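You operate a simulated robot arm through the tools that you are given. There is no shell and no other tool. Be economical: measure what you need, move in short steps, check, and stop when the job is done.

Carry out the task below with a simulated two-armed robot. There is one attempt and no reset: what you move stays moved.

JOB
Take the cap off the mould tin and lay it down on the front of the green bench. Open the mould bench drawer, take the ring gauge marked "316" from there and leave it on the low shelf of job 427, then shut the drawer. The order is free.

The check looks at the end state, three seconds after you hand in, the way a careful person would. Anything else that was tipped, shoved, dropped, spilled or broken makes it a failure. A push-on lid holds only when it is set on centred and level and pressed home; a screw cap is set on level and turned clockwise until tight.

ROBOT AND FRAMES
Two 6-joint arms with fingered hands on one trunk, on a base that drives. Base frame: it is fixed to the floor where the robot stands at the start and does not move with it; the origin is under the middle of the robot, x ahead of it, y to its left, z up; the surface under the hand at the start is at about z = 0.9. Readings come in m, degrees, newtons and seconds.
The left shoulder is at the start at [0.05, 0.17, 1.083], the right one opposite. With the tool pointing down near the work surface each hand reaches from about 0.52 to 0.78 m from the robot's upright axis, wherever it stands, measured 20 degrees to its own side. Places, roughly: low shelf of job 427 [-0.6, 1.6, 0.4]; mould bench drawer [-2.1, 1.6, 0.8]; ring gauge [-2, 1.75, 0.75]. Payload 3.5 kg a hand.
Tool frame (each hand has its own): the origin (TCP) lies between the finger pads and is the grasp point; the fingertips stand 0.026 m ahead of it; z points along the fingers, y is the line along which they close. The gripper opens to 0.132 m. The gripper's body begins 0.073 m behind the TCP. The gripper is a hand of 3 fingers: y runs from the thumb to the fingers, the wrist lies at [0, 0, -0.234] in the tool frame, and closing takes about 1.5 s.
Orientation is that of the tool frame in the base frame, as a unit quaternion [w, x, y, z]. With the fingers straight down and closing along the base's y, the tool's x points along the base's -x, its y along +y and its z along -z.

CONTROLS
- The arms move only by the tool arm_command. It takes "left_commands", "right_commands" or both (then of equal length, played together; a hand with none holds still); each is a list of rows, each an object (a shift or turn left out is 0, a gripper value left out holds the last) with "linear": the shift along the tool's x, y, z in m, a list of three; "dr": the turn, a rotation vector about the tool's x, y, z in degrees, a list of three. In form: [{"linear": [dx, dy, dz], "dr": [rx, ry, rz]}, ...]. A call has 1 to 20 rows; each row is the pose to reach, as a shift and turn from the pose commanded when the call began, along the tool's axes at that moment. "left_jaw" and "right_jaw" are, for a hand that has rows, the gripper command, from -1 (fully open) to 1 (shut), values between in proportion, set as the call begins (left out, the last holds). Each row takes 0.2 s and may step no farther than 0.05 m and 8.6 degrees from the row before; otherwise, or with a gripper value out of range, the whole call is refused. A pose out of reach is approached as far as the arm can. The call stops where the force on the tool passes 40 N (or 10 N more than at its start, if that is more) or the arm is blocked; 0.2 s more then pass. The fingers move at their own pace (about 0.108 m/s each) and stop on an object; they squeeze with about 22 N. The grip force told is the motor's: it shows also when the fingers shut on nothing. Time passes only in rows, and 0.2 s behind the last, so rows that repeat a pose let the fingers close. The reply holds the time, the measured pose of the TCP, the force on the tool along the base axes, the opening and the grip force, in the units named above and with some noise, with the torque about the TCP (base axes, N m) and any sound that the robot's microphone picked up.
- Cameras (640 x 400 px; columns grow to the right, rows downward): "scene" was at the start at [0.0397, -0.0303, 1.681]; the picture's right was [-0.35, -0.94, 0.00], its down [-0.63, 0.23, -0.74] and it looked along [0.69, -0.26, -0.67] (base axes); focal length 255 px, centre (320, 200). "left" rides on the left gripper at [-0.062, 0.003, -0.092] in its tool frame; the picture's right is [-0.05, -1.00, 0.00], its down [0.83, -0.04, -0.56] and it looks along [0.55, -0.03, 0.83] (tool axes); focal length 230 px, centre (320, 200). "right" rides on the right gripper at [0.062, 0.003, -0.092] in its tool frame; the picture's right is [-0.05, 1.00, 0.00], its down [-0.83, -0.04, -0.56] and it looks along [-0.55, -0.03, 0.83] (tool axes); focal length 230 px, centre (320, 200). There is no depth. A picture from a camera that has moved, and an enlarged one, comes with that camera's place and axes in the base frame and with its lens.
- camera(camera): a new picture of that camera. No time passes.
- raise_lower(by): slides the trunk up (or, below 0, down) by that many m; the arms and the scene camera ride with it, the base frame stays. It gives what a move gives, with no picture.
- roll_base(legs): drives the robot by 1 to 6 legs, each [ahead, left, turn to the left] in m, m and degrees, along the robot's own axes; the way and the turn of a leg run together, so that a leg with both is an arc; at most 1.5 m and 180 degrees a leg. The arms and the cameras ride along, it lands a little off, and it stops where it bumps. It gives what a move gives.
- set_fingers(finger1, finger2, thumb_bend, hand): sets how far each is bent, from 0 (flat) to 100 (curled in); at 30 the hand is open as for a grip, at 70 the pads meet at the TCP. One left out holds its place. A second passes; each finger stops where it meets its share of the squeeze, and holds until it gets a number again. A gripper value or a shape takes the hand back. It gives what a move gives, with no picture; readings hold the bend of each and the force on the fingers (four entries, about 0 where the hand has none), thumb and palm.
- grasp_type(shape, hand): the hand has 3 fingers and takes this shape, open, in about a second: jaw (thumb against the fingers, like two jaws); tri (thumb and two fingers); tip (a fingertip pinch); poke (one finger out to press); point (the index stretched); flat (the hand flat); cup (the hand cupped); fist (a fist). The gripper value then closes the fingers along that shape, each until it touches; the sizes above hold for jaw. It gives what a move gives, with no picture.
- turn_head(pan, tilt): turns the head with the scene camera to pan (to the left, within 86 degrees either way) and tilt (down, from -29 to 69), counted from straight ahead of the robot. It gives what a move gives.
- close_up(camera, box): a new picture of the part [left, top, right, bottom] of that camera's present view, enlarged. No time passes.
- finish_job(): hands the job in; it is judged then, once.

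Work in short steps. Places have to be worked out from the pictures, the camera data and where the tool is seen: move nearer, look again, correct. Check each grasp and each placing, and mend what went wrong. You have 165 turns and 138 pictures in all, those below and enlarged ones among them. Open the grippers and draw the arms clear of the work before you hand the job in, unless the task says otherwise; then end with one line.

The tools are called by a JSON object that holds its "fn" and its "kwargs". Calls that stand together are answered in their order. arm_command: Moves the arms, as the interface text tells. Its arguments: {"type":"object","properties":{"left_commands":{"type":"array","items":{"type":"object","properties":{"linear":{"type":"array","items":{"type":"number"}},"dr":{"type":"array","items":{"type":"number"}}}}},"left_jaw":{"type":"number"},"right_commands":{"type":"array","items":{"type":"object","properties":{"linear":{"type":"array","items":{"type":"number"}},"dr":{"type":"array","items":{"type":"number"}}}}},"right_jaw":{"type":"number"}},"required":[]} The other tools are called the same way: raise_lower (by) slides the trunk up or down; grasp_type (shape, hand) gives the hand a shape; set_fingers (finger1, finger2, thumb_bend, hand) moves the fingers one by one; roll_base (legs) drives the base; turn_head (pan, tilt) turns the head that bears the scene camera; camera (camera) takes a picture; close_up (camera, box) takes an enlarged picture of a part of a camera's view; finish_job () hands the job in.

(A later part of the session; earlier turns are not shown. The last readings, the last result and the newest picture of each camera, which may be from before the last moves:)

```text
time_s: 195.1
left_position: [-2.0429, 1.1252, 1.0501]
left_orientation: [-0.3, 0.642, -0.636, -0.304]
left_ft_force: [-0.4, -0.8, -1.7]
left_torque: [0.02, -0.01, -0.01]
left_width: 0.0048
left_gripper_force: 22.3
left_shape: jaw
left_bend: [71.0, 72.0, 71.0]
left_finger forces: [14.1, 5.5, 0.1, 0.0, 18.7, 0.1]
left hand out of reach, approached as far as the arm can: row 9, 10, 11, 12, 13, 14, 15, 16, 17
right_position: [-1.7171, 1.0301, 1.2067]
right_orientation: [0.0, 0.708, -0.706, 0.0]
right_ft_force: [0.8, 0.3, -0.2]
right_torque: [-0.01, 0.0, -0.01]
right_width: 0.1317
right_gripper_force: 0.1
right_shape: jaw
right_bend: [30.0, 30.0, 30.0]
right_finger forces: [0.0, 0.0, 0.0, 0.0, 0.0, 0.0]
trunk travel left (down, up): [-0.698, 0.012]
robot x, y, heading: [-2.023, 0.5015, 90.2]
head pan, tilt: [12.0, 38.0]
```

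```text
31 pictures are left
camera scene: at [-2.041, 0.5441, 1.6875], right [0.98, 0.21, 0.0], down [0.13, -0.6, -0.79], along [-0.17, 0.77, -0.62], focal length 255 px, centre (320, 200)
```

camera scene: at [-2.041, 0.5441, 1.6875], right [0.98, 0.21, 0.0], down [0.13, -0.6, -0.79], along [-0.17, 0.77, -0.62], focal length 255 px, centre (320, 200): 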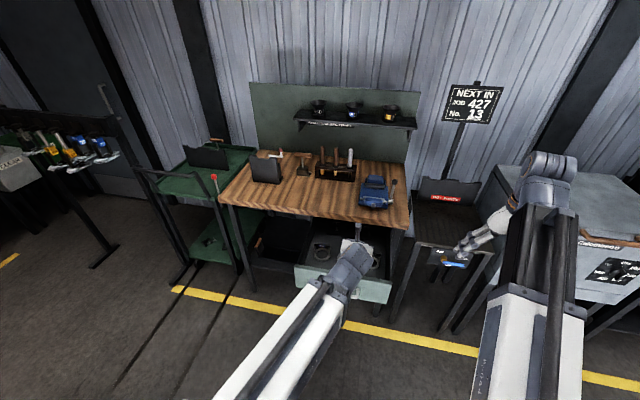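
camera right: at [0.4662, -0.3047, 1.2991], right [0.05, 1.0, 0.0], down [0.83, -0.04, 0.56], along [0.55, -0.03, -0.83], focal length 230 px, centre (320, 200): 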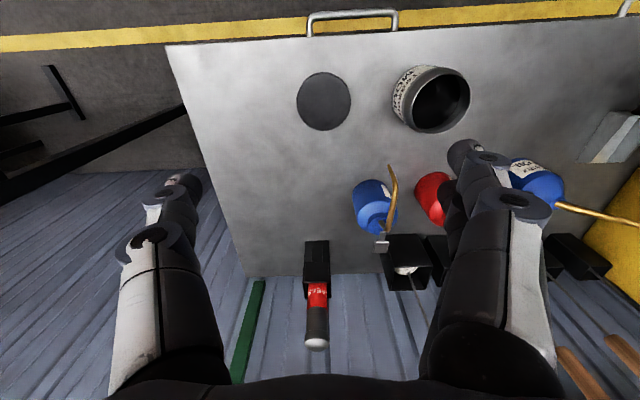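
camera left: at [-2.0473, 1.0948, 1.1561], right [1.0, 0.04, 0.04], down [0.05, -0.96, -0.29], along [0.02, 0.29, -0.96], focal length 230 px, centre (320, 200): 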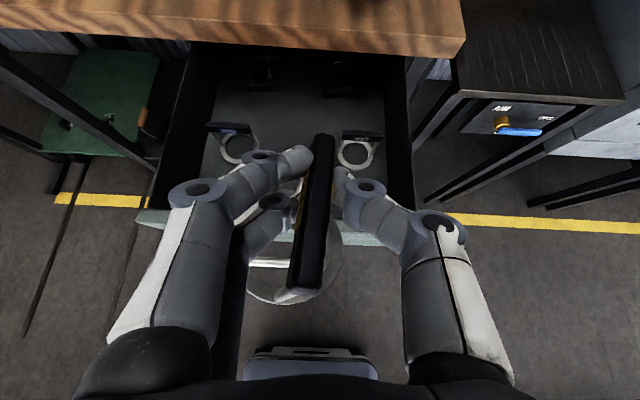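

The gauge hangs securely. I move forward a bit and strafe right to stand before the JOB 427 bay.

{"fn": "roll_base", "kwargs": {"legs": [[0.15, 0, -0.1], [0, -0.75, 0], [0, -0.72, 0]]}}

{"fn": "turn_head", "kwargs": {"pan": 0, "tilt": 45}}

{"fn": "camera", "kwargs": {"camera": "left"}}

{"fn": "camera", "kwargs": {"camera": "scene"}}

```text
time_s: 203.7
left_position: [-0.5444, 1.2764, 1.0495]
left_orientation: [-0.301, 0.641, -0.638, -0.303]
left_ft_force: [0.2, 0.8, -1.2]
left_torque: [0.01, 0.0, 0.04]
left_width: 0.0046
left_gripper_force: 22.2
left_shape: jaw
left_bend: [71.0, 72.0, 71.0]
left_finger forces: [14.2, 5.7, 0.0, 0.0, 18.9, 0.0]
right_position: [-0.2194, 1.1803, 1.2064]
right_orientation: [0.0, -0.706, 0.708, 0.001]
right_ft_force: [-0.1, -0.3, -0.3]
right_torque: [-0.01, 0.0, -0.02]
right_width: 0.1319
right_gripper_force: 0.0
right_shape: jaw
right_bend: [30.0, 30.0, 30.0]
right_finger forces: [0.1, 0.1, 0.0, 0.0, 0.0, 0.1]
trunk travel left (down, up): [-0.698, 0.012]
robot x, y, heading: [-0.526, 0.6516, 89.9]
head pan, tilt: [12.0, 38.0]
```

```text
time_s: 204.5
left_position: [-0.5452, 1.2761, 1.0504]
left_orientation: [-0.301, 0.641, -0.638, -0.303]
left_ft_force: [-0.2, -1.2, -1.4]
left_torque: [0.01, -0.03, 0.02]
left_width: 0.0047
left_gripper_force: 22.2
left_shape: jaw
left_bend: [71.0, 72.0, 71.0]
left_finger forces: [14.3, 5.6, 0.0, 0.0, 18.8, 0.0]
right_position: [-0.2201, 1.1803, 1.2055]
right_orientation: [0.0, -0.706, 0.708, 0.0]
right_ft_force: [0.0, 0.4, 0.2]
right_torque: [0.0, 0.01, 0.02]
right_width: 0.1317
right_gripper_force: 0.0
right_shape: jaw
right_bend: [30.0, 30.0, 30.0]
right_finger forces: [0.0, 0.0, 0.1, 0.1, 0.1, 0.0]
trunk travel left (down, up): [-0.698, 0.012]
robot x, y, heading: [-0.5319, 0.6505, 90.0]
head pan, tilt: [0.0, 45.0]
```

```text
30 pictures are left
camera left: at [-0.5497, 1.2453, 1.1559], right [1.0, 0.04, 0.04], down [0.05, -0.96, -0.29], along [0.03, 0.29, -0.96], focal length 230 px, centre (320, 200)
```

left: 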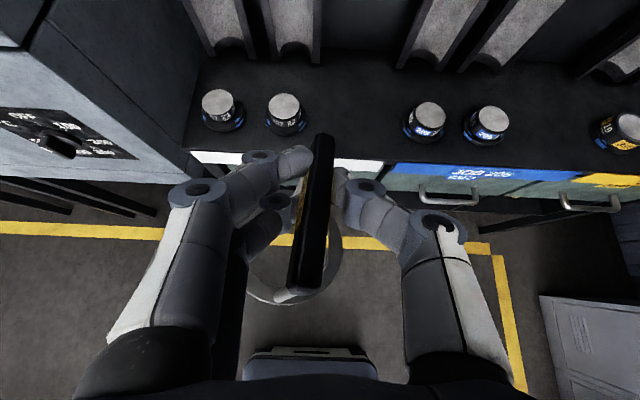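

```text
29 pictures are left
camera scene: at [-0.5278, 0.6914, 1.6773], right [1.0, 0.0, 0.0], down [0.0, -0.71, -0.71], along [0.0, 0.71, -0.71], focal length 255 px, centre (320, 200)
```

scene: 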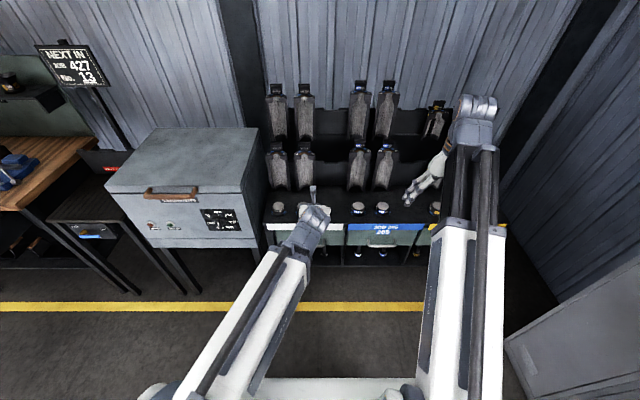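

I'm in front of the bay. I lower the trunk 0.52 m, standing clear of the rack, and look into the low shelf.

{"fn": "raise_lower", "kwargs": {"by": -0.52}}

{"fn": "camera", "kwargs": {"camera": "left"}}

{"fn": "turn_head", "kwargs": {"pan": 0, "tilt": 35}}

{"fn": "camera", "kwargs": {"camera": "scene"}}

```text
refused: -0.52 is not a number from -0.4 to 0.4
```

```text
28 pictures are left
camera left: at [-0.5497, 1.2453, 1.1559], right [1.0, 0.04, 0.04], down [0.05, -0.96, -0.29], along [0.03, 0.29, -0.96], focal length 230 px, centre (320, 200)
```

left: 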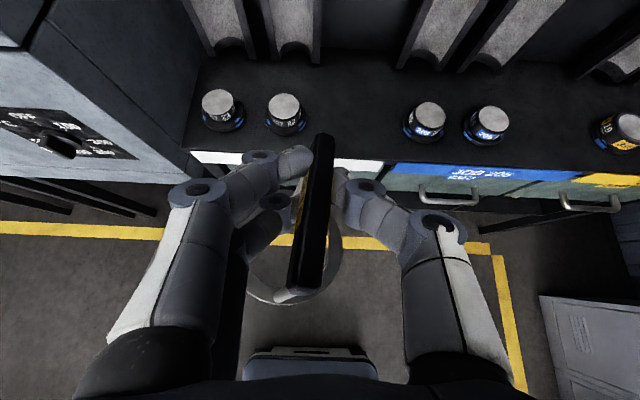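

```text
time_s: 205.2
left_position: [-0.5447, 1.2762, 1.0493]
left_orientation: [-0.301, 0.641, -0.638, -0.303]
left_ft_force: [0.2, 1.2, -1.1]
left_torque: [-0.01, -0.03, -0.03]
left_width: 0.0049
left_gripper_force: 22.2
left_shape: jaw
left_bend: [71.0, 72.0, 71.0]
left_finger forces: [14.3, 5.6, 0.1, 0.0, 18.8, 0.0]
right_position: [-0.2188, 1.1786, 1.206]
right_orientation: [0.0, -0.706, 0.708, 0.0]
right_ft_force: [-0.5, -0.4, -0.1]
right_torque: [-0.02, 0.01, -0.01]
right_width: 0.1319
right_gripper_force: 0.1
right_shape: jaw
right_bend: [30.0, 30.0, 30.0]
right_finger forces: [0.1, 0.1, 0.0, 0.1, 0.0, 0.0]
trunk travel left (down, up): [-0.698, 0.012]
robot x, y, heading: [-0.5289, 0.6504, 89.8]
head pan, tilt: [0.0, 35.0]
```

```text
27 pictures are left
camera scene: at [-0.5278, 0.6981, 1.692], right [1.0, 0.0, 0.0], down [0.0, -0.57, -0.82], along [0.0, 0.82, -0.57], focal length 255 px, centre (320, 200)
```

scene: 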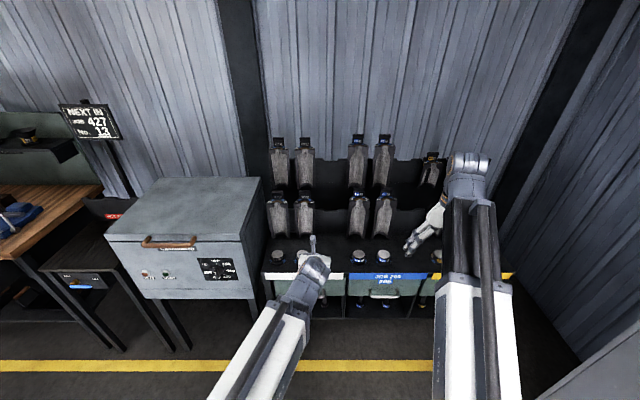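

The step limit is 0.4 m, so I lower in two parts.

{"fn": "raise_lower", "kwargs": {"by": -0.3}}

{"fn": "raise_lower", "kwargs": {"by": -0.22}}

{"fn": "camera", "kwargs": {"camera": "left"}}

{"fn": "close_up", "kwargs": {"camera": "scene", "box": [230, 180, 410, 330]}}

```text
time_s: 208.2
left_position: [-0.5449, 1.2772, 0.7497]
left_orientation: [-0.301, 0.641, -0.638, -0.303]
left_ft_force: [-1.2, -0.3, -1.9]
left_torque: [0.01, 0.01, -0.01]
left_width: 0.0048
left_gripper_force: 21.7
left_shape: jaw
left_bend: [71.0, 72.0, 71.0]
left_finger forces: [14.2, 5.6, 0.0, 0.1, 18.8, 0.0]
right_position: [-0.2192, 1.179, 0.9065]
right_orientation: [0.001, -0.706, 0.708, 0.0]
right_ft_force: [-0.6, 0.3, 0.5]
right_torque: [0.01, 0.0, 0.01]
right_width: 0.132
right_gripper_force: 0.0
right_shape: jaw
right_bend: [30.0, 30.0, 30.0]
right_finger forces: [0.1, 0.0, 0.0, 0.0, 0.0, 0.0]
trunk travel left (down, up): [-0.398, 0.312]
robot x, y, heading: [-0.5275, 0.6495, 89.8]
head pan, tilt: [0.0, 35.0]
```

```text
time_s: 210.5
left_position: [-0.5449, 1.2768, 0.53]
left_orientation: [-0.301, 0.641, -0.638, -0.303]
left_ft_force: [0.3, -1.1, -1.8]
left_torque: [-0.01, -0.03, 0.02]
left_width: 0.0048
left_gripper_force: 22.3
left_shape: jaw
left_bend: [71.0, 72.0, 71.0]
left_finger forces: [14.3, 5.6, 0.0, 0.1, 18.6, 0.0]
right_position: [-0.2193, 1.1795, 0.6849]
right_orientation: [0.0, -0.706, 0.709, 0.0]
right_ft_force: [0.4, 0.5, -0.3]
right_torque: [0.03, -0.02, -0.01]
right_width: 0.1317
right_gripper_force: 0.1
right_shape: jaw
right_bend: [30.0, 30.0, 30.0]
right_finger forces: [0.0, 0.0, 0.1, 0.0, 0.0, 0.1]
trunk travel left (down, up): [-0.178, 0.532]
robot x, y, heading: [-0.5275, 0.6495, 89.9]
head pan, tilt: [0.0, 35.0]
```

```text
26 pictures are left
camera left: at [-0.5497, 1.2452, 0.636], right [1.0, 0.04, 0.04], down [0.05, -0.96, -0.29], along [0.03, 0.29, -0.96], focal length 230 px, centre (320, 200)
```

left: 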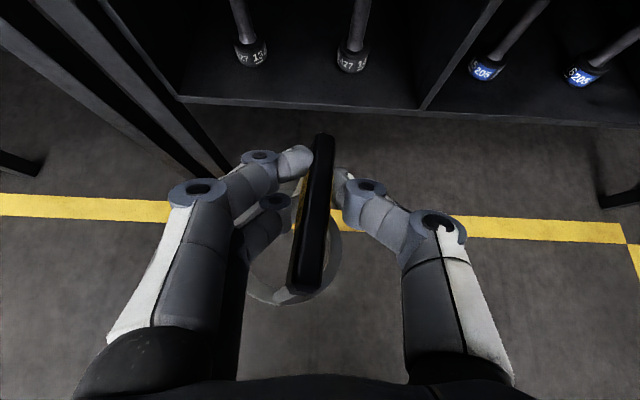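

```text
2.67 times, centred on (320, 255) of scene
camera zoom: at [-0.5278, 0.698, 1.1721], right [1.0, 0.0, 0.0], down [0.0, -0.57, -0.82], along [0.0, 0.82, -0.57], focal length 679 px, centre (320, 53)
```

zoom: 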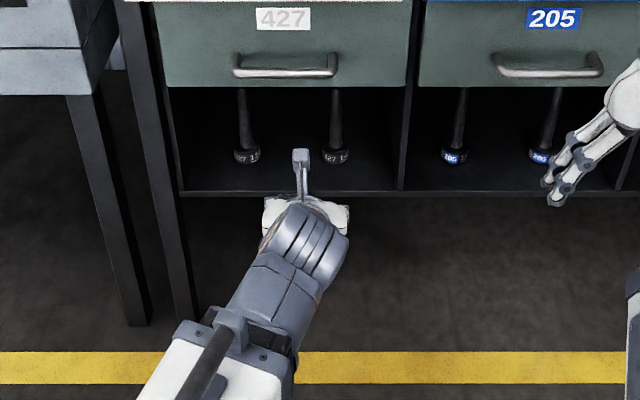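

Shelf front edge is at about y 1.44, z 0.395; the pins stand at (-0.638, 1.51) and (-0.508, 1.515), so the ring should go between and slightly in front of them, near (-0.573, 1.485). The gauge is pitched about 18 degrees in the grip; I tilt the hand to bring it level and look.

{"fn": "arm_command", "kwargs": {"left_commands": [{"dr": [0, -6, 0]}, {"dr": [0, -12, 0]}, {"dr": [0, -18, 0]}, {"dr": [0, -18, 0]}]}}

{"fn": "close_up", "kwargs": {"camera": "left", "box": [200, 110, 440, 320]}}

```text
time_s: 211.5
left_position: [-0.534, 1.3, 0.5252]
left_orientation: [-0.398, 0.585, -0.583, -0.4]
left_ft_force: [-0.4, -0.3, -1.7]
left_torque: [-0.02, -0.04, -0.01]
left_width: 0.0044
left_gripper_force: 21.6
left_shape: jaw
left_bend: [71.0, 73.0, 71.0]
left_finger forces: [14.2, 5.1, 0.0, 0.0, 18.4, 0.1]
left hand out of reach, approached as far as the arm can: row 1, 2, 3, 4
right_position: [-0.2189, 1.1779, 0.6865]
right_orientation: [0.0, -0.706, 0.708, -0.001]
right_ft_force: [0.7, 0.4, 0.7]
right_torque: [-0.03, -0.01, -0.02]
right_width: 0.1323
right_gripper_force: 0.0
right_shape: jaw
right_bend: [30.0, 30.0, 30.0]
right_finger forces: [0.0, 0.0, 0.0, 0.0, 0.0, 0.0]
trunk travel left (down, up): [-0.178, 0.532]
robot x, y, heading: [-0.5305, 0.6509, 89.6]
head pan, tilt: [0.0, 35.0]
```

```text
1.90 times, centred on (320, 215) of left
camera zoom: at [-0.5378, 1.2375, 0.6154], right [1.0, 0.02, 0.05], down [0.05, -0.82, -0.57], along [0.03, 0.57, -0.82], focal length 438 px, centre (320, 171)
```

zoom: 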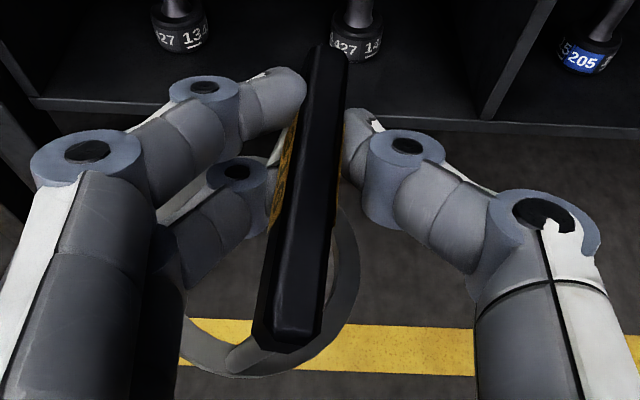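

The gauge is now nearly level in pitch but rolled about 13 degrees (bottom toward -x). I correct the roll, centre on x = -0.57, and advance 8 cm.

{"fn": "arm_command", "kwargs": {"left_commands": [{"linear": [-0.002, 0.012, 0.02], "dr": [1.6, 0, -4]}, {"linear": [-0.004, 0.024, 0.045], "dr": [3.2, 0, -8]}, {"linear": [-0.0063, 0.036, 0.07], "dr": [4.8, 0, -12.1]}, {"linear": [-0.0063, 0.036, 0.0837], "dr": [4.8, 0, -12.1]}, {"linear": [-0.0063, 0.036, 0.0837], "dr": [4.8, 0, -12.1]}]}}

{"fn": "camera", "kwargs": {"camera": "left"}}

{"fn": "close_up", "kwargs": {"camera": "scene", "box": [260, 180, 380, 255]}}

```text
time_s: 212.7
left_position: [-0.5712, 1.3803, 0.499]
left_orientation: [-0.461, 0.627, -0.534, -0.331]
left_ft_force: [-0.6, 0.4, -1.4]
left_torque: [-0.02, -0.01, -0.01]
left_width: 0.0041
left_gripper_force: 22.5
left_shape: jaw
left_bend: [71.0, 73.0, 71.0]
left_finger forces: [14.5, 4.9, 0.1, 0.0, 18.4, 0.1]
right_position: [-0.2194, 1.1781, 0.6862]
right_orientation: [0.0, -0.706, 0.709, 0.001]
right_ft_force: [0.5, -0.1, 0.0]
right_torque: [-0.01, 0.03, 0.02]
right_width: 0.1321
right_gripper_force: 0.0
right_shape: jaw
right_bend: [30.0, 30.0, 30.0]
right_finger forces: [0.1, 0.0, 0.0, 0.1, 0.0, 0.0]
trunk travel left (down, up): [-0.178, 0.532]
robot x, y, heading: [-0.5294, 0.6505, 90.1]
head pan, tilt: [0.0, 35.0]
```

```text
23 pictures are left
camera left: at [-0.5959, 1.3174, 0.5875], right [0.96, 0.02, 0.27], down [0.17, -0.82, -0.55], along [0.21, 0.57, -0.79], focal length 230 px, centre (320, 200)
```

left: 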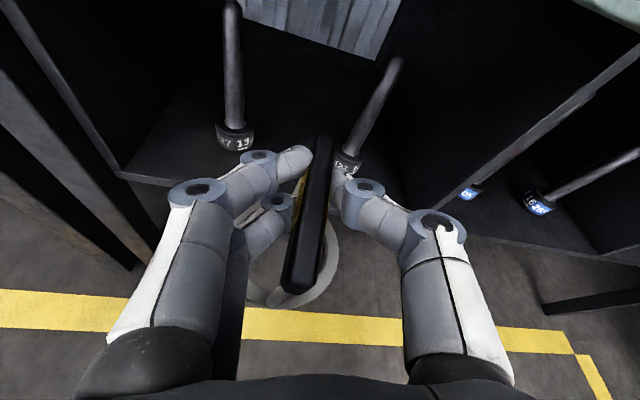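

```text
5.33 times, centred on (320, 218) of scene
camera zoom: at [-0.5278, 0.698, 1.1721], right [1.0, 0.0, 0.0], down [0.0, -0.57, -0.82], along [0.0, 0.82, -0.57], focal length 1358 px, centre (320, 107)
```

zoom: 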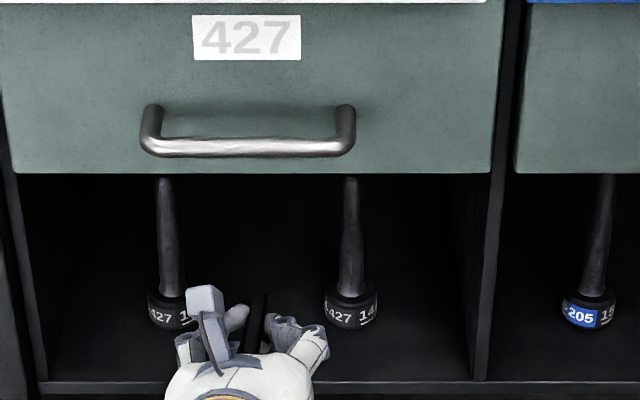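

Pins are at (-0.645, 1.505) and (-0.502, 1.505); the plate is right between them. The drawer's lower edge is at z of about 0.60, so I go in, lower, then slide the last 5 cm.

{"fn": "arm_command", "kwargs": {"left_commands": [{"linear": [-0.011, 0.001, 0.028]}, {"linear": [-0.0222, 0.002, 0.0557]}, {"linear": [-0.0145, 0.004, 0.0587]}, {"linear": [-0.0068, 0.0058, 0.0617]}, {"linear": [-0.0068, 0.0058, 0.0617]}]}}

{"fn": "camera", "kwargs": {"camera": "left"}}

```text
time_s: 213.9
left_position: [-0.5727, 1.44, 0.4814]
left_orientation: [-0.461, 0.627, -0.534, -0.331]
left_ft_force: [-0.8, 0.3, -2.5]
left_torque: [-0.01, -0.01, 0.01]
left_width: 0.0044
left_gripper_force: 21.9
left_shape: jaw
left_bend: [71.0, 73.0, 71.0]
left_finger forces: [14.5, 4.9, 0.0, 0.1, 18.3, 0.0]
right_position: [-0.2196, 1.1784, 0.687]
right_orientation: [-0.001, -0.706, 0.708, 0.0]
right_ft_force: [-0.1, 0.8, 0.1]
right_torque: [-0.01, 0.0, -0.01]
right_width: 0.1317
right_gripper_force: 0.0
right_shape: jaw
right_bend: [30.0, 30.0, 30.0]
right_finger forces: [0.0, 0.0, 0.0, 0.1, 0.0, 0.1]
trunk travel left (down, up): [-0.178, 0.532]
robot x, y, heading: [-0.5289, 0.6528, 90.0]
head pan, tilt: [0.0, 35.0]
```

```text
21 pictures are left
camera left: at [-0.598, 1.3781, 0.5699], right [0.96, 0.02, 0.27], down [0.17, -0.82, -0.55], along [0.21, 0.57, -0.79], focal length 230 px, centre (320, 200)
```

left: 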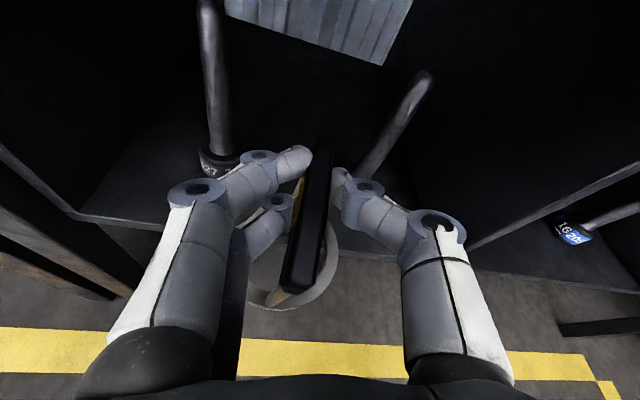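

No contact yet. I slide the last 5 cm in, slowly.

{"fn": "arm_command", "kwargs": {"left_commands": [{"linear": [-0.006, 0, 0.015]}, {"linear": [-0.012, 0, 0.03]}, {"linear": [-0.016, 0, 0.041]}, {"linear": [-0.0197, 0, 0.0503]}, {"linear": [-0.0197, 0, 0.0503]}]}}

{"fn": "camera", "kwargs": {"camera": "left"}}

{"fn": "close_up", "kwargs": {"camera": "scene", "box": [260, 180, 380, 255]}}

```text
time_s: 215.1
left_position: [-0.5728, 1.4939, 0.482]
left_orientation: [-0.461, 0.627, -0.534, -0.331]
left_ft_force: [0.0, 0.7, -1.8]
left_torque: [0.01, 0.01, -0.02]
left_width: 0.0046
left_gripper_force: 21.9
left_shape: jaw
left_bend: [71.0, 73.0, 71.0]
left_finger forces: [14.7, 4.9, 0.0, 0.0, 18.3, 0.1]
right_position: [-0.2189, 1.1783, 0.6864]
right_orientation: [0.0, -0.706, 0.708, 0.0]
right_ft_force: [-1.0, 0.6, -0.4]
right_torque: [0.0, 0.04, 0.02]
right_width: 0.1317
right_gripper_force: 0.0
right_shape: jaw
right_bend: [30.0, 30.0, 30.0]
right_finger forces: [0.0, 0.1, 0.1, 0.1, 0.1, 0.0]
trunk travel left (down, up): [-0.178, 0.532]
robot x, y, heading: [-0.5302, 0.65, 90.1]
head pan, tilt: [0.0, 35.0]
```

```text
20 pictures are left
camera left: at [-0.5985, 1.4307, 0.5702], right [0.96, 0.02, 0.27], down [0.17, -0.82, -0.55], along [0.21, 0.57, -0.79], focal length 230 px, centre (320, 200)
```

left: 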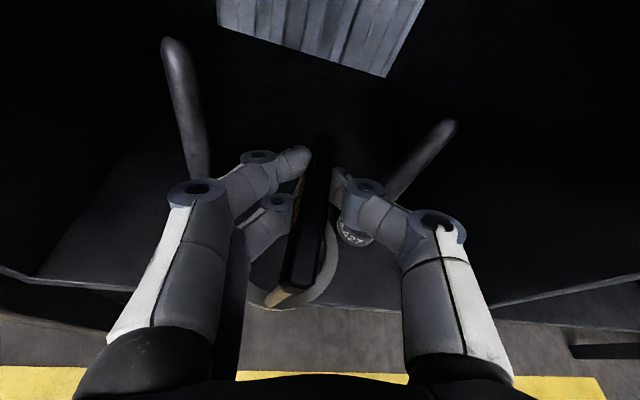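

```text
5.33 times, centred on (320, 218) of scene
camera zoom: at [-0.5278, 0.6981, 1.1721], right [1.0, 0.0, 0.0], down [0.0, -0.57, -0.82], along [0.0, 0.82, -0.57], focal length 1358 px, centre (320, 107)
```

zoom: 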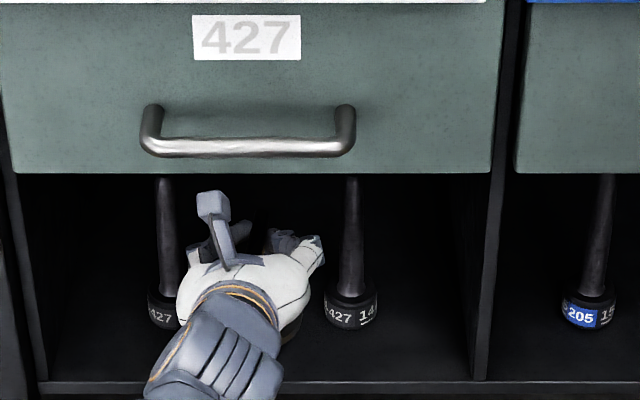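

The ring is between the pins but overhangs the shelf edge somewhat. I push 18 mm deeper, then lower in small steps until it touches.

{"fn": "arm_command", "kwargs": {"left_commands": [{"linear": [-0.0033, 0, 0.0084]}, {"linear": [-0.0066, 0, 0.0168]}, {"linear": [-0.002, 0.0011, 0.0186]}, {"linear": [0.0025, 0.0022, 0.0204]}, {"linear": [0.0043, 0.0027, 0.0211]}]}}

```text
time_s: 216.3
left_position: [-0.5744, 1.5106, 0.4696]
left_orientation: [-0.461, 0.627, -0.534, -0.331]
left_ft_force: [-0.7, 0.4, -1.5]
left_torque: [-0.01, -0.01, -0.04]
left_width: 0.0039
left_gripper_force: 21.7
left_shape: jaw
left_bend: [71.0, 73.0, 71.0]
left_finger forces: [14.6, 4.9, 0.1, 0.0, 18.2, 0.0]
right_position: [-0.2187, 1.1787, 0.6858]
right_orientation: [0.0, -0.706, 0.708, 0.0]
right_ft_force: [-0.3, -0.3, 0.4]
right_torque: [0.02, 0.0, -0.01]
right_width: 0.1319
right_gripper_force: 0.0
right_shape: jaw
right_bend: [30.0, 30.0, 30.0]
right_finger forces: [0.0, 0.0, 0.1, 0.0, 0.0, 0.0]
trunk travel left (down, up): [-0.178, 0.532]
robot x, y, heading: [-0.5255, 0.6499, 89.8]
head pan, tilt: [0.0, 35.0]
```

No contact yet; I continue down in 2 mm steps.

{"fn": "arm_command", "kwargs": {"left_commands": [{"linear": [0.0018, 0.0004, 0.0007]}, {"linear": [0.0036, 0.0009, 0.0014]}, {"linear": [0.0054, 0.0013, 0.0021]}, {"linear": [0.0072, 0.0018, 0.0028]}]}}

```text
time_s: 217.3
left_position: [-0.5738, 1.5107, 0.4625]
left_orientation: [-0.461, 0.626, -0.534, -0.331]
left_ft_force: [-0.6, -0.2, -1.4]
left_torque: [-0.02, 0.01, 0.0]
left_width: 0.0043
left_gripper_force: 21.7
left_shape: jaw
left_bend: [71.0, 73.0, 71.0]
left_finger forces: [14.7, 4.9, 0.0, 0.0, 18.2, 0.0]
right_position: [-0.219, 1.1789, 0.6869]
right_orientation: [0.0, -0.706, 0.708, 0.0]
right_ft_force: [-0.9, 0.9, 0.4]
right_torque: [-0.01, 0.0, 0.0]
right_width: 0.1318
right_gripper_force: 0.2
right_shape: jaw
right_bend: [30.0, 30.0, 30.0]
right_finger forces: [0.0, 0.0, 0.0, 0.0, 0.0, 0.0]
trunk travel left (down, up): [-0.178, 0.532]
robot x, y, heading: [-0.5274, 0.6527, 90.2]
head pan, tilt: [0.0, 35.0]
```

{"fn": "arm_command", "kwargs": {"left_commands": [{"linear": [0.0018, 0.0004, 0.0007]}, {"linear": [0.0036, 0.0009, 0.0014]}, {"linear": [0.0054, 0.0013, 0.0021]}, {"linear": [0.0072, 0.0018, 0.0028]}]}}

{"fn": "camera", "kwargs": {"camera": "left"}}

```text
time_s: 218.3
left_position: [-0.5735, 1.5112, 0.4548]
left_orientation: [-0.461, 0.626, -0.534, -0.331]
left_ft_force: [0.1, -0.3, -2.2]
left_torque: [-0.01, -0.02, 0.04]
left_width: 0.0044
left_gripper_force: 22.0
left_shape: jaw
left_bend: [71.0, 73.0, 71.0]
left_finger forces: [14.6, 5.0, 0.0, 0.0, 18.2, 0.0]
right_position: [-0.218, 1.179, 0.686]
right_orientation: [-0.001, -0.706, 0.708, 0.0]
right_ft_force: [0.8, -0.4, -0.2]
right_torque: [-0.04, 0.02, 0.0]
right_width: 0.1317
right_gripper_force: 0.1
right_shape: jaw
right_bend: [30.0, 30.0, 30.0]
right_finger forces: [0.0, 0.0, 0.1, 0.0, 0.0, 0.0]
trunk travel left (down, up): [-0.178, 0.532]
robot x, y, heading: [-0.5265, 0.6508, 90.2]
head pan, tilt: [0.0, 35.0]
```

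```text
18 pictures are left
camera left: at [-0.5984, 1.449, 0.5421], right [0.96, 0.02, 0.27], down [0.17, -0.82, -0.55], along [0.21, 0.57, -0.79], focal length 230 px, centre (320, 200)
```

left: 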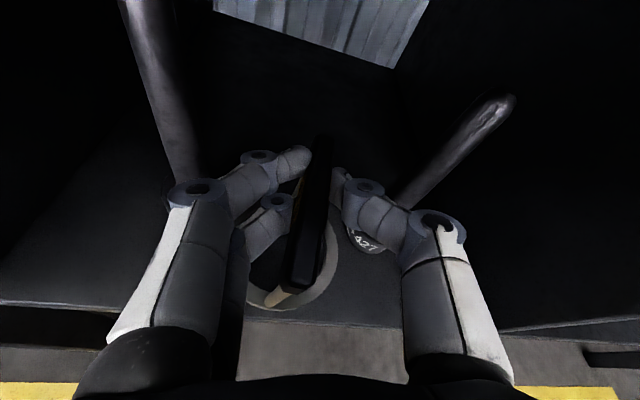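

The ring is now fully over the shelf. I continue down.

{"fn": "arm_command", "kwargs": {"left_commands": [{"linear": [0.0018, 0.0004, 0.0007]}, {"linear": [0.0036, 0.0009, 0.0014]}, {"linear": [0.0054, 0.0013, 0.0021]}, {"linear": [0.0072, 0.0018, 0.0028]}]}}

```text
time_s: 219.3
left_position: [-0.5728, 1.5123, 0.4462]
left_orientation: [-0.46, 0.627, -0.534, -0.331]
left_ft_force: [0.2, 0.7, -1.9]
left_torque: [0.02, -0.01, 0.02]
left_width: 0.0042
left_gripper_force: 22.5
left_shape: jaw
left_bend: [71.0, 73.0, 71.0]
left_finger forces: [14.6, 4.8, 0.0, 0.1, 18.2, 0.0]
right_position: [-0.2193, 1.179, 0.6863]
right_orientation: [0.0, -0.706, 0.709, 0.0]
right_ft_force: [-0.1, 0.2, 0.2]
right_torque: [-0.01, -0.02, 0.01]
right_width: 0.1322
right_gripper_force: 0.1
right_shape: jaw
right_bend: [30.0, 30.0, 30.0]
right_finger forces: [0.1, 0.0, 0.0, 0.0, 0.0, 0.0]
trunk travel left (down, up): [-0.178, 0.532]
robot x, y, heading: [-0.5266, 0.6507, 89.9]
head pan, tilt: [0.0, 35.0]
```

{"fn": "arm_command", "kwargs": {"left_commands": [{"linear": [0.0018, 0.0004, 0.0007]}, {"linear": [0.0036, 0.0009, 0.0014]}, {"linear": [0.0054, 0.0013, 0.0021]}]}}

{"fn": "close_up", "kwargs": {"camera": "scene", "box": [260, 190, 380, 265]}}

```text
time_s: 220.1
left_position: [-0.5724, 1.5126, 0.4422]
left_orientation: [-0.461, 0.626, -0.535, -0.33]
left_ft_force: [0.0, -0.1, -2.0]
left_torque: [0.01, 0.01, -0.02]
left_width: 0.0044
left_gripper_force: 22.4
left_shape: jaw
left_bend: [71.0, 73.0, 71.0]
left_finger forces: [14.6, 4.8, 0.0, 0.0, 18.2, 0.0]
right_position: [-0.2185, 1.1777, 0.6857]
right_orientation: [0.0, -0.706, 0.708, 0.0]
right_ft_force: [-0.8, 0.7, -0.2]
right_torque: [0.0, 0.01, 0.03]
right_width: 0.132
right_gripper_force: 0.1
right_shape: jaw
right_bend: [30.0, 30.0, 30.0]
right_finger forces: [0.0, 0.0, 0.0, 0.1, 0.1, 0.0]
trunk travel left (down, up): [-0.178, 0.532]
robot x, y, heading: [-0.5336, 0.6513, 90.0]
head pan, tilt: [0.0, 35.0]
```

```text
5.33 times, centred on (320, 228) of scene
camera zoom: at [-0.5278, 0.6981, 1.1721], right [1.0, 0.0, 0.0], down [0.0, -0.57, -0.82], along [0.0, 0.82, -0.57], focal length 1358 px, centre (320, 53)
```

zoom: 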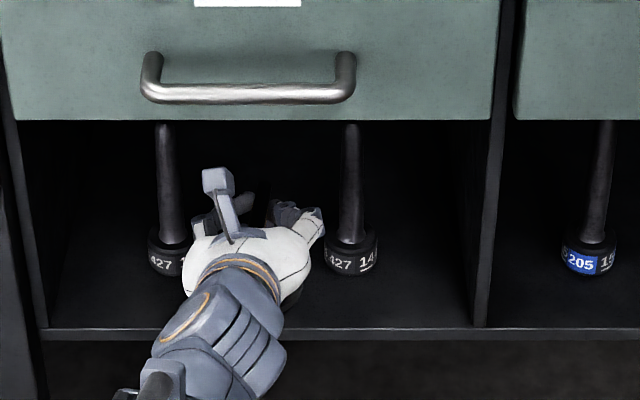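

Still free. I continue lowering, watching for contact.

{"fn": "arm_command", "kwargs": {"left_commands": [{"linear": [0.0018, 0.0004, 0.0007]}, {"linear": [0.0036, 0.0009, 0.0014]}, {"linear": [0.0054, 0.0013, 0.0021]}]}}

{"fn": "close_up", "kwargs": {"camera": "left", "box": [200, 130, 440, 330]}}

```text
time_s: 220.9
left_position: [-0.5751, 1.5121, 0.4337]
left_orientation: [-0.461, 0.628, -0.533, -0.331]
left_ft_force: [-1.0, 0.6, -2.2]
left_torque: [0.0, -0.05, -0.03]
left_width: 0.0044
left_gripper_force: 22.3
left_shape: jaw
left_bend: [71.0, 73.0, 71.0]
left_finger forces: [14.6, 4.8, 0.1, 0.1, 18.2, 0.0]
right_position: [-0.2186, 1.1783, 0.6866]
right_orientation: [0.0, -0.706, 0.709, 0.0]
right_ft_force: [0.3, 0.2, -0.3]
right_torque: [-0.02, -0.01, 0.0]
right_width: 0.1321
right_gripper_force: 0.1
right_shape: jaw
right_bend: [30.0, 30.0, 30.0]
right_finger forces: [0.0, 0.1, 0.0, 0.1, 0.1, 0.0]
trunk travel left (down, up): [-0.178, 0.532]
robot x, y, heading: [-0.529, 0.6486, 90.0]
head pan, tilt: [0.0, 35.0]
```

```text
2.00 times, centred on (320, 230) of left
camera zoom: at [-0.5984, 1.4496, 0.522], right [0.96, 0.02, 0.27], down [0.17, -0.82, -0.55], along [0.21, 0.57, -0.79], focal length 460 px, centre (320, 140)
```

zoom: 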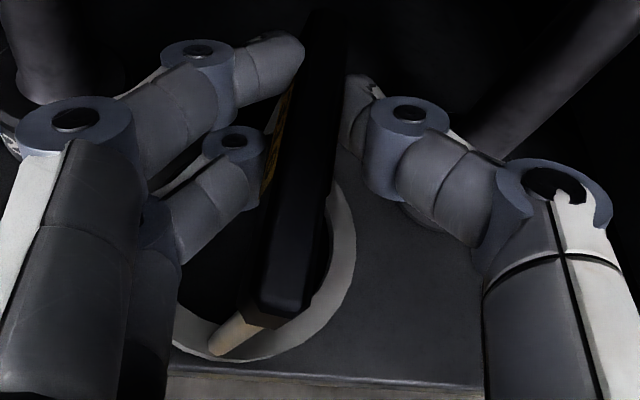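

{"fn": "arm_command", "kwargs": {"left_commands": [{"linear": [0.0018, 0.0004, 0.0007]}, {"linear": [0.0036, 0.0009, 0.0014]}, {"linear": [0.0054, 0.0013, 0.0021]}]}}

```text
time_s: 221.7
left_position: [-0.5752, 1.5108, 0.4305]
left_orientation: [-0.462, 0.625, -0.535, -0.33]
left_ft_force: [-0.7, 1.8, 5.1]
left_torque: [0.11, -0.07, 0.07]
left_width: 0.0043
left_gripper_force: 21.5
left_shape: jaw
left_bend: [70.0, 73.0, 71.0]
left_finger forces: [14.4, 4.3, 0.1, 0.0, 16.5, 0.1]
right_position: [-0.2209, 1.178, 0.6851]
right_orientation: [0.001, -0.706, 0.709, 0.0]
right_ft_force: [0.1, -0.5, -0.3]
right_torque: [-0.02, 0.02, 0.03]
right_width: 0.1319
right_gripper_force: 0.1
right_shape: jaw
right_bend: [30.0, 30.0, 30.0]
right_finger forces: [0.0, 0.0, 0.1, 0.1, 0.0, 0.0]
trunk travel left (down, up): [-0.178, 0.532]
robot x, y, heading: [-0.5322, 0.65, 89.9]
head pan, tilt: [0.0, 35.0]
```

Contact (about 7 N). I press 2 mm more to seat the ring flat, then open just a little to spare the pins.

{"fn": "arm_command", "kwargs": {"left_commands": [{"linear": [0.0018, 0.0004, 0.0007]}, {"linear": [0.0018, 0.0004, 0.0007]}]}}

{"fn": "arm_command", "kwargs": {"left_commands": [{}, {}, {}, {}], "left_jaw": 0.5}}

{"fn": "close_up", "kwargs": {"camera": "left", "box": [200, 130, 440, 330]}}

```text
time_s: 222.3
left_position: [-0.5741, 1.5116, 0.4284]
left_orientation: [-0.462, 0.626, -0.533, -0.332]
left_ft_force: [-2.2, 3.9, 13.9]
left_torque: [0.27, -0.04, 0.07]
left_width: 0.0043
left_gripper_force: 21.9
left_shape: jaw
left_bend: [70.0, 73.0, 71.0]
left_finger forces: [15.8, 0.3, 0.1, 0.0, 15.2, 0.1]
right_position: [-0.22, 1.1777, 0.6861]
right_orientation: [0.0, -0.706, 0.708, 0.001]
right_ft_force: [-0.4, -0.4, -0.3]
right_torque: [-0.01, 0.02, -0.01]
right_width: 0.132
right_gripper_force: 0.0
right_shape: jaw
right_bend: [30.0, 30.0, 30.0]
right_finger forces: [0.0, 0.1, 0.0, 0.0, 0.0, 0.0]
trunk travel left (down, up): [-0.178, 0.532]
robot x, y, heading: [-0.5291, 0.6515, 89.7]
head pan, tilt: [0.0, 35.0]
```

```text
time_s: 223.3
left_position: [-0.5744, 1.511, 0.4266]
left_orientation: [-0.461, 0.627, -0.534, -0.331]
left_ft_force: [0.2, -0.2, 0.2]
left_torque: [0.01, 0.0, 0.02]
left_width: 0.0327
left_gripper_force: 0.1
left_shape: jaw
left_bend: [73.0, 73.0, 70.0]
left_finger forces: [0.0, 0.1, 0.0, 0.0, 0.0, 0.0]
right_position: [-0.2189, 1.1771, 0.687]
right_orientation: [0.0, -0.705, 0.709, 0.0]
right_ft_force: [0.0, -0.8, -0.4]
right_torque: [0.0, 0.0, 0.0]
right_width: 0.1319
right_gripper_force: 0.1
right_shape: jaw
right_bend: [30.0, 30.0, 30.0]
right_finger forces: [0.0, 0.0, 0.0, 0.0, 0.0, 0.0]
trunk travel left (down, up): [-0.178, 0.532]
robot x, y, heading: [-0.5291, 0.649, 90.1]
head pan, tilt: [0.0, 35.0]
```

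```text
2.00 times, centred on (320, 230) of left
camera zoom: at [-0.5983, 1.4487, 0.5142], right [0.96, 0.02, 0.27], down [0.17, -0.82, -0.55], along [0.21, 0.57, -0.79], focal length 460 px, centre (320, 140)
```

zoom: 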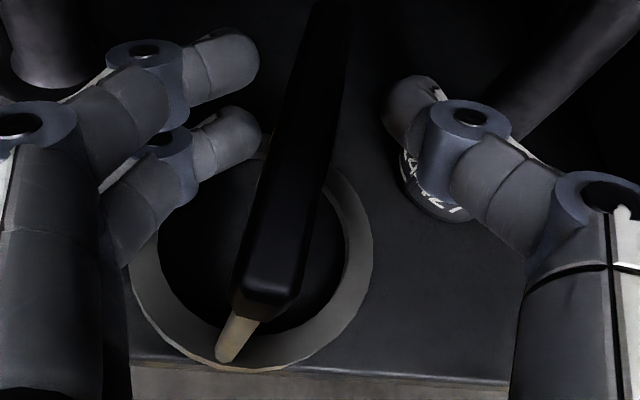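

The gauge stands flat on the shelf between the pins, fully released. I withdraw straight back, slowly at first.

{"fn": "arm_command", "kwargs": {"left_commands": [{"linear": [0.0036, 0, -0.0093]}, {"linear": [0.0073, 0, -0.0186]}, {"linear": [0.0127, 0, -0.0326]}, {"linear": [0.0182, 0, -0.0466]}, {"linear": [0.0255, 0, -0.0652]}, {"linear": [0.036, 0, -0.0932]}, {"linear": [0.046, 0, -0.12]}]}}

{"fn": "camera", "kwargs": {"camera": "left"}}

```text
time_s: 224.9
left_position: [-0.5786, 1.391, 0.439]
left_orientation: [-0.456, 0.629, -0.539, -0.324]
left_ft_force: [0.2, -0.2, 0.2]
left_torque: [0.0, 0.01, 0.0]
left_width: 0.0327
left_gripper_force: 0.0
left_shape: jaw
left_bend: [73.0, 73.0, 70.0]
left_finger forces: [0.1, 0.0, 0.0, 0.1, 0.0, 0.0]
left hand out of reach, approached as far as the arm can: row 6, 7
right_position: [-0.2196, 1.178, 0.6865]
right_orientation: [0.0, -0.706, 0.708, 0.001]
right_ft_force: [-0.1, 0.8, -0.5]
right_torque: [0.04, 0.01, 0.0]
right_width: 0.1321
right_gripper_force: 0.1
right_shape: jaw
right_bend: [30.0, 30.0, 30.0]
right_finger forces: [0.0, 0.0, 0.0, 0.0, 0.2, 0.0]
trunk travel left (down, up): [-0.178, 0.532]
robot x, y, heading: [-0.5286, 0.652, 90.0]
head pan, tilt: [0.0, 35.0]
```

```text
14 pictures are left
camera left: at [-0.603, 1.3295, 0.5283], right [0.96, 0.02, 0.27], down [0.17, -0.83, -0.53], along [0.21, 0.56, -0.8], focal length 230 px, centre (320, 200)
```

left: 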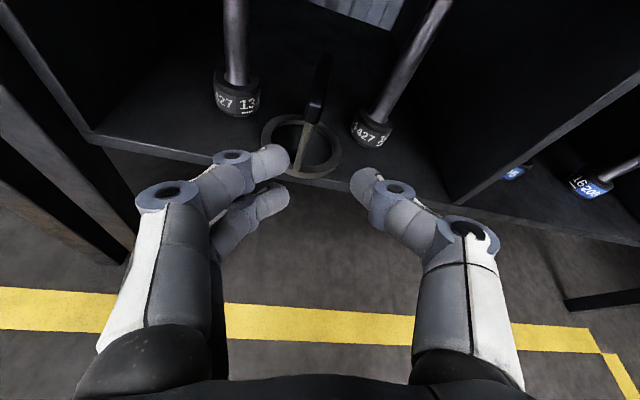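

The gauge stands on the low shelf of JOB 427, with both pins untouched. Now I go back to shut the drawer: back off, raise the trunk, lift the left hand high and to the left, and drive along the known path.

{"fn": "roll_base", "kwargs": {"legs": [[-0.1, 0, 0]]}}

{"fn": "raise_lower", "kwargs": {"by": 0.3}}

{"fn": "raise_lower", "kwargs": {"by": 0.2}}

{"fn": "arm_command", "kwargs": {"left_commands": [{"linear": [-0.03, 0.025, -0.011]}, {"linear": [-0.06, 0.05, -0.022]}, {"linear": [-0.088, 0.074, -0.033]}, {"linear": [-0.115, 0.097, -0.044]}, {"linear": [-0.1405, 0.119, -0.054]}, {"linear": [-0.1405, 0.119, -0.054]}], "left_jaw": 1}}

{"fn": "roll_base", "kwargs": {"legs": [[0.1, 0, 0], [0, 0.7, 0], [0, 0.65, 0]]}}

```text
time_s: 226.1
left_position: [-0.5558, 1.3279, 0.4402]
left_orientation: [-0.46, 0.623, -0.545, -0.321]
left_ft_force: [-0.4, 0.7, -0.8]
left_torque: [0.01, 0.02, 0.02]
left_width: 0.0327
left_gripper_force: 0.1
left_shape: jaw
left_bend: [73.0, 73.0, 70.0]
left_finger forces: [0.0, 0.0, 0.0, 0.1, 0.1, 0.0]
right_position: [-0.2026, 1.1071, 0.6873]
right_orientation: [0.0, -0.698, 0.716, 0.0]
right_ft_force: [-0.1, -0.2, 0.0]
right_torque: [0.09, 0.03, -0.04]
right_width: 0.1319
right_gripper_force: 0.1
right_shape: jaw
right_bend: [30.0, 30.0, 30.0]
right_finger forces: [0.0, 0.0, 0.0, 0.0, 0.1, 0.0]
trunk travel left (down, up): [-0.178, 0.532]
robot x, y, heading: [-0.5227, 0.5912, 88.7]
head pan, tilt: [0.0, 35.0]
```

```text
time_s: 229.1
left_position: [-0.5556, 1.3281, 0.7387]
left_orientation: [-0.46, 0.623, -0.546, -0.319]
left_ft_force: [0.5, -0.2, 0.5]
left_torque: [0.04, -0.01, -0.01]
left_width: 0.033
left_gripper_force: 0.1
left_shape: jaw
left_bend: [73.0, 73.0, 70.0]
left_finger forces: [0.0, 0.0, 0.2, 0.1, 0.0, 0.1]
right_position: [-0.2036, 1.1076, 0.9861]
right_orientation: [0.0, -0.698, 0.716, 0.0]
right_ft_force: [-0.6, 1.4, 0.3]
right_torque: [0.01, 0.03, 0.02]
right_width: 0.1319
right_gripper_force: 0.0
right_shape: jaw
right_bend: [30.0, 30.0, 30.0]
right_finger forces: [0.0, 0.0, 0.1, 0.1, 0.0, 0.1]
trunk travel left (down, up): [-0.478, 0.232]
robot x, y, heading: [-0.5255, 0.5857, 88.7]
head pan, tilt: [0.0, 35.0]
```

```text
time_s: 231.2
left_position: [-0.5569, 1.3284, 0.9397]
left_orientation: [-0.46, 0.623, -0.546, -0.32]
left_ft_force: [-0.6, -0.7, 0.0]
left_torque: [-0.01, 0.0, 0.01]
left_width: 0.0329
left_gripper_force: 0.1
left_shape: jaw
left_bend: [73.0, 73.0, 70.0]
left_finger forces: [0.1, 0.1, 0.0, 0.0, 0.1, 0.0]
right_position: [-0.2031, 1.107, 1.1856]
right_orientation: [-0.001, -0.698, 0.716, -0.001]
right_ft_force: [-0.5, -0.4, 0.5]
right_torque: [-0.01, -0.01, -0.02]
right_width: 0.132
right_gripper_force: 0.0
right_shape: jaw
right_bend: [30.0, 30.0, 30.0]
right_finger forces: [0.0, 0.0, 0.0, 0.0, 0.0, 0.0]
trunk travel left (down, up): [-0.678, 0.032]
robot x, y, heading: [-0.5199, 0.5863, 88.6]
head pan, tilt: [0.0, 35.0]
```

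```text
time_s: 232.6
left_position: [-0.7047, 1.3349, 1.0585]
left_orientation: [-0.461, 0.622, -0.546, -0.32]
left_ft_force: [-0.2, -0.1, 0.0]
left_torque: [-0.03, 0.02, -0.02]
left_width: 0.0
left_gripper_force: 21.5
left_shape: jaw
left_bend: [63.0, 64.0, 66.0]
left_finger forces: [0.1, 0.0, 0.1, 0.1, 0.1, 0.0]
right_position: [-0.2021, 1.1066, 1.1856]
right_orientation: [0.0, -0.699, 0.716, 0.0]
right_ft_force: [-0.7, 0.5, 0.7]
right_torque: [0.01, 0.01, -0.02]
right_width: 0.1319
right_gripper_force: 0.1
right_shape: jaw
right_bend: [30.0, 30.0, 30.0]
right_finger forces: [0.0, 0.1, 0.0, 0.0, 0.0, 0.0]
trunk travel left (down, up): [-0.678, 0.032]
robot x, y, heading: [-0.5248, 0.583, 88.4]
head pan, tilt: [0.0, 35.0]
```

```text
time_s: 240.4
left_position: [-2.0489, 1.4641, 1.0578]
left_orientation: [-0.46, 0.623, -0.546, -0.32]
left_ft_force: [-0.2, 0.3, 0.7]
left_torque: [-0.02, 0.0, -0.01]
left_width: 0.0
left_gripper_force: 22.1
left_shape: jaw
left_bend: [63.0, 64.0, 66.0]
left_finger forces: [0.1, 0.0, 0.0, 0.0, 0.0, 0.1]
right_position: [-1.5477, 1.2368, 1.186]
right_orientation: [0.001, -0.698, 0.716, -0.001]
right_ft_force: [-1.4, 0.6, 0.2]
right_torque: [0.04, -0.05, 0.01]
right_width: 0.1319
right_gripper_force: 0.0
right_shape: jaw
right_bend: [30.0, 30.0, 30.0]
right_finger forces: [0.1, 0.1, 0.0, 0.0, 0.0, 0.0]
trunk travel left (down, up): [-0.678, 0.032]
robot x, y, heading: [-1.8658, 0.7136, 88.4]
head pan, tilt: [0.0, 35.0]
```

I'm at the mould bench with the left hand high. I straighten the heading and back away to get the hand in front of the open drawer.

{"fn": "roll_base", "kwargs": {"legs": [[-0.335, 0, 1.6]]}}

{"fn": "arm_command", "kwargs": {"left_commands": [{"linear": [0.01, 0, -0.028]}, {"linear": [0.022, 0, -0.056]}, {"linear": [0.022, 0, -0.056]}]}}

{"fn": "camera", "kwargs": {"camera": "left"}}

```text
time_s: 242.6
left_position: [-2.0677, 1.1235, 1.058]
left_orientation: [-0.457, 0.628, -0.54, -0.324]
left_ft_force: [-1.0, -1.6, 0.3]
left_torque: [-0.01, 0.0, 0.0]
left_width: 0.0
left_gripper_force: 21.8
left_shape: jaw
left_bend: [63.0, 64.0, 66.0]
left_finger forces: [0.0, 0.0, 0.0, 0.0, 0.0, 0.0]
right_position: [-1.5627, 0.9058, 1.1857]
right_orientation: [0.0, -0.706, 0.709, 0.001]
right_ft_force: [-0.1, 0.3, 0.2]
right_torque: [0.0, -0.01, -0.01]
right_width: 0.1319
right_gripper_force: 0.1
right_shape: jaw
right_bend: [30.0, 30.0, 30.0]
right_finger forces: [0.0, 0.0, 0.0, 0.0, 0.0, 0.0]
trunk travel left (down, up): [-0.678, 0.032]
robot x, y, heading: [-1.8722, 0.3806, 89.7]
head pan, tilt: [0.0, 35.0]
```

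```text
time_s: 243.4
left_position: [-2.0689, 1.0671, 1.0604]
left_orientation: [-0.457, 0.628, -0.54, -0.325]
left_ft_force: [0.2, -0.1, 0.7]
left_torque: [0.01, -0.04, 0.04]
left_width: 0.0
left_gripper_force: 21.8
left_shape: jaw
left_bend: [63.0, 64.0, 66.0]
left_finger forces: [0.0, 0.0, 0.1, 0.1, 0.1, 0.0]
right_position: [-1.5615, 0.9066, 1.1867]
right_orientation: [0.0, -0.705, 0.709, 0.0]
right_ft_force: [0.5, -0.8, -0.3]
right_torque: [-0.02, 0.02, 0.0]
right_width: 0.1318
right_gripper_force: 0.1
right_shape: jaw
right_bend: [30.0, 30.0, 30.0]
right_finger forces: [0.0, 0.0, 0.0, 0.1, 0.0, 0.0]
trunk travel left (down, up): [-0.678, 0.032]
robot x, y, heading: [-1.8727, 0.3803, 89.8]
head pan, tilt: [0.0, 35.0]
```

```text
13 pictures are left
camera left: at [-2.0942, 1.0054, 1.1493], right [0.96, 0.02, 0.27], down [0.17, -0.83, -0.53], along [0.21, 0.56, -0.8], focal length 230 px, centre (320, 200)
```

left: 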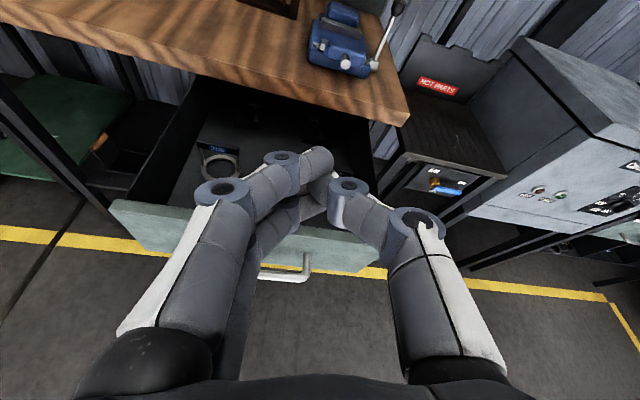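

The hand is just in front of the drawer but high. I back 4 cm more, then lower the trunk 0.26 m so the closed fingertips face the handle bar (z of about 0.79).

{"fn": "roll_base", "kwargs": {"legs": [[-0.04, 0, 0]]}}

{"fn": "raise_lower", "kwargs": {"by": -0.262}}

{"fn": "camera", "kwargs": {"camera": "left"}}

```text
time_s: 244.3
left_position: [-2.0683, 1.0243, 1.0607]
left_orientation: [-0.458, 0.627, -0.54, -0.325]
left_ft_force: [0.6, -0.3, -0.3]
left_torque: [-0.02, 0.0, 0.0]
left_width: 0.0
left_gripper_force: 22.2
left_shape: jaw
left_bend: [63.0, 64.0, 66.0]
left_finger forces: [0.1, 0.1, 0.1, 0.0, 0.0, 0.0]
right_position: [-1.5614, 0.8645, 1.1872]
right_orientation: [0.002, -0.705, 0.709, 0.001]
right_ft_force: [0.2, -0.4, -0.3]
right_torque: [0.01, 0.0, 0.01]
right_width: 0.1321
right_gripper_force: 0.1
right_shape: jaw
right_bend: [30.0, 30.0, 30.0]
right_finger forces: [0.1, 0.0, 0.0, 0.1, 0.0, 0.1]
trunk travel left (down, up): [-0.678, 0.032]
robot x, y, heading: [-1.8702, 0.3363, 89.6]
head pan, tilt: [0.0, 35.0]
```

```text
time_s: 247.0
left_position: [-2.0685, 1.0247, 0.7989]
left_orientation: [-0.457, 0.628, -0.541, -0.324]
left_ft_force: [0.1, 0.5, 0.0]
left_torque: [-0.03, 0.0, -0.03]
left_width: 0.0001
left_gripper_force: 22.0
left_shape: jaw
left_bend: [63.0, 64.0, 66.0]
left_finger forces: [0.1, 0.0, 0.1, 0.0, 0.0, 0.0]
right_position: [-1.5616, 0.867, 0.9242]
right_orientation: [0.0, -0.704, 0.71, 0.0]
right_ft_force: [0.0, -0.5, 0.1]
right_torque: [-0.02, -0.01, -0.03]
right_width: 0.1319
right_gripper_force: 0.0
right_shape: jaw
right_bend: [30.0, 30.0, 30.0]
right_finger forces: [0.1, 0.0, 0.0, 0.0, 0.0, 0.1]
trunk travel left (down, up): [-0.416, 0.294]
robot x, y, heading: [-1.8711, 0.342, 89.7]
head pan, tilt: [0.0, 35.0]
```

```text
12 pictures are left
camera left: at [-2.0941, 0.9647, 0.8875], right [0.96, 0.02, 0.27], down [0.17, -0.83, -0.53], along [0.21, 0.56, -0.8], focal length 230 px, centre (320, 200)
```

left: 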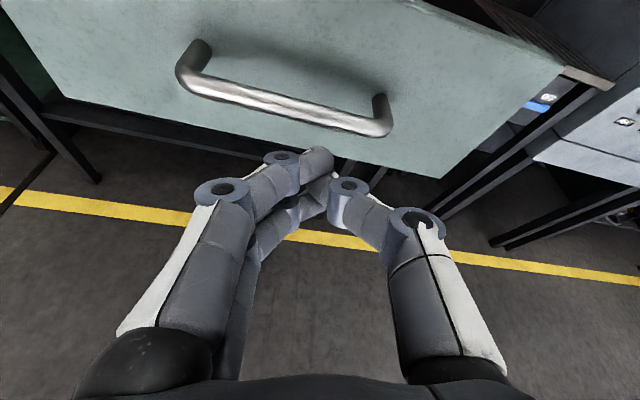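

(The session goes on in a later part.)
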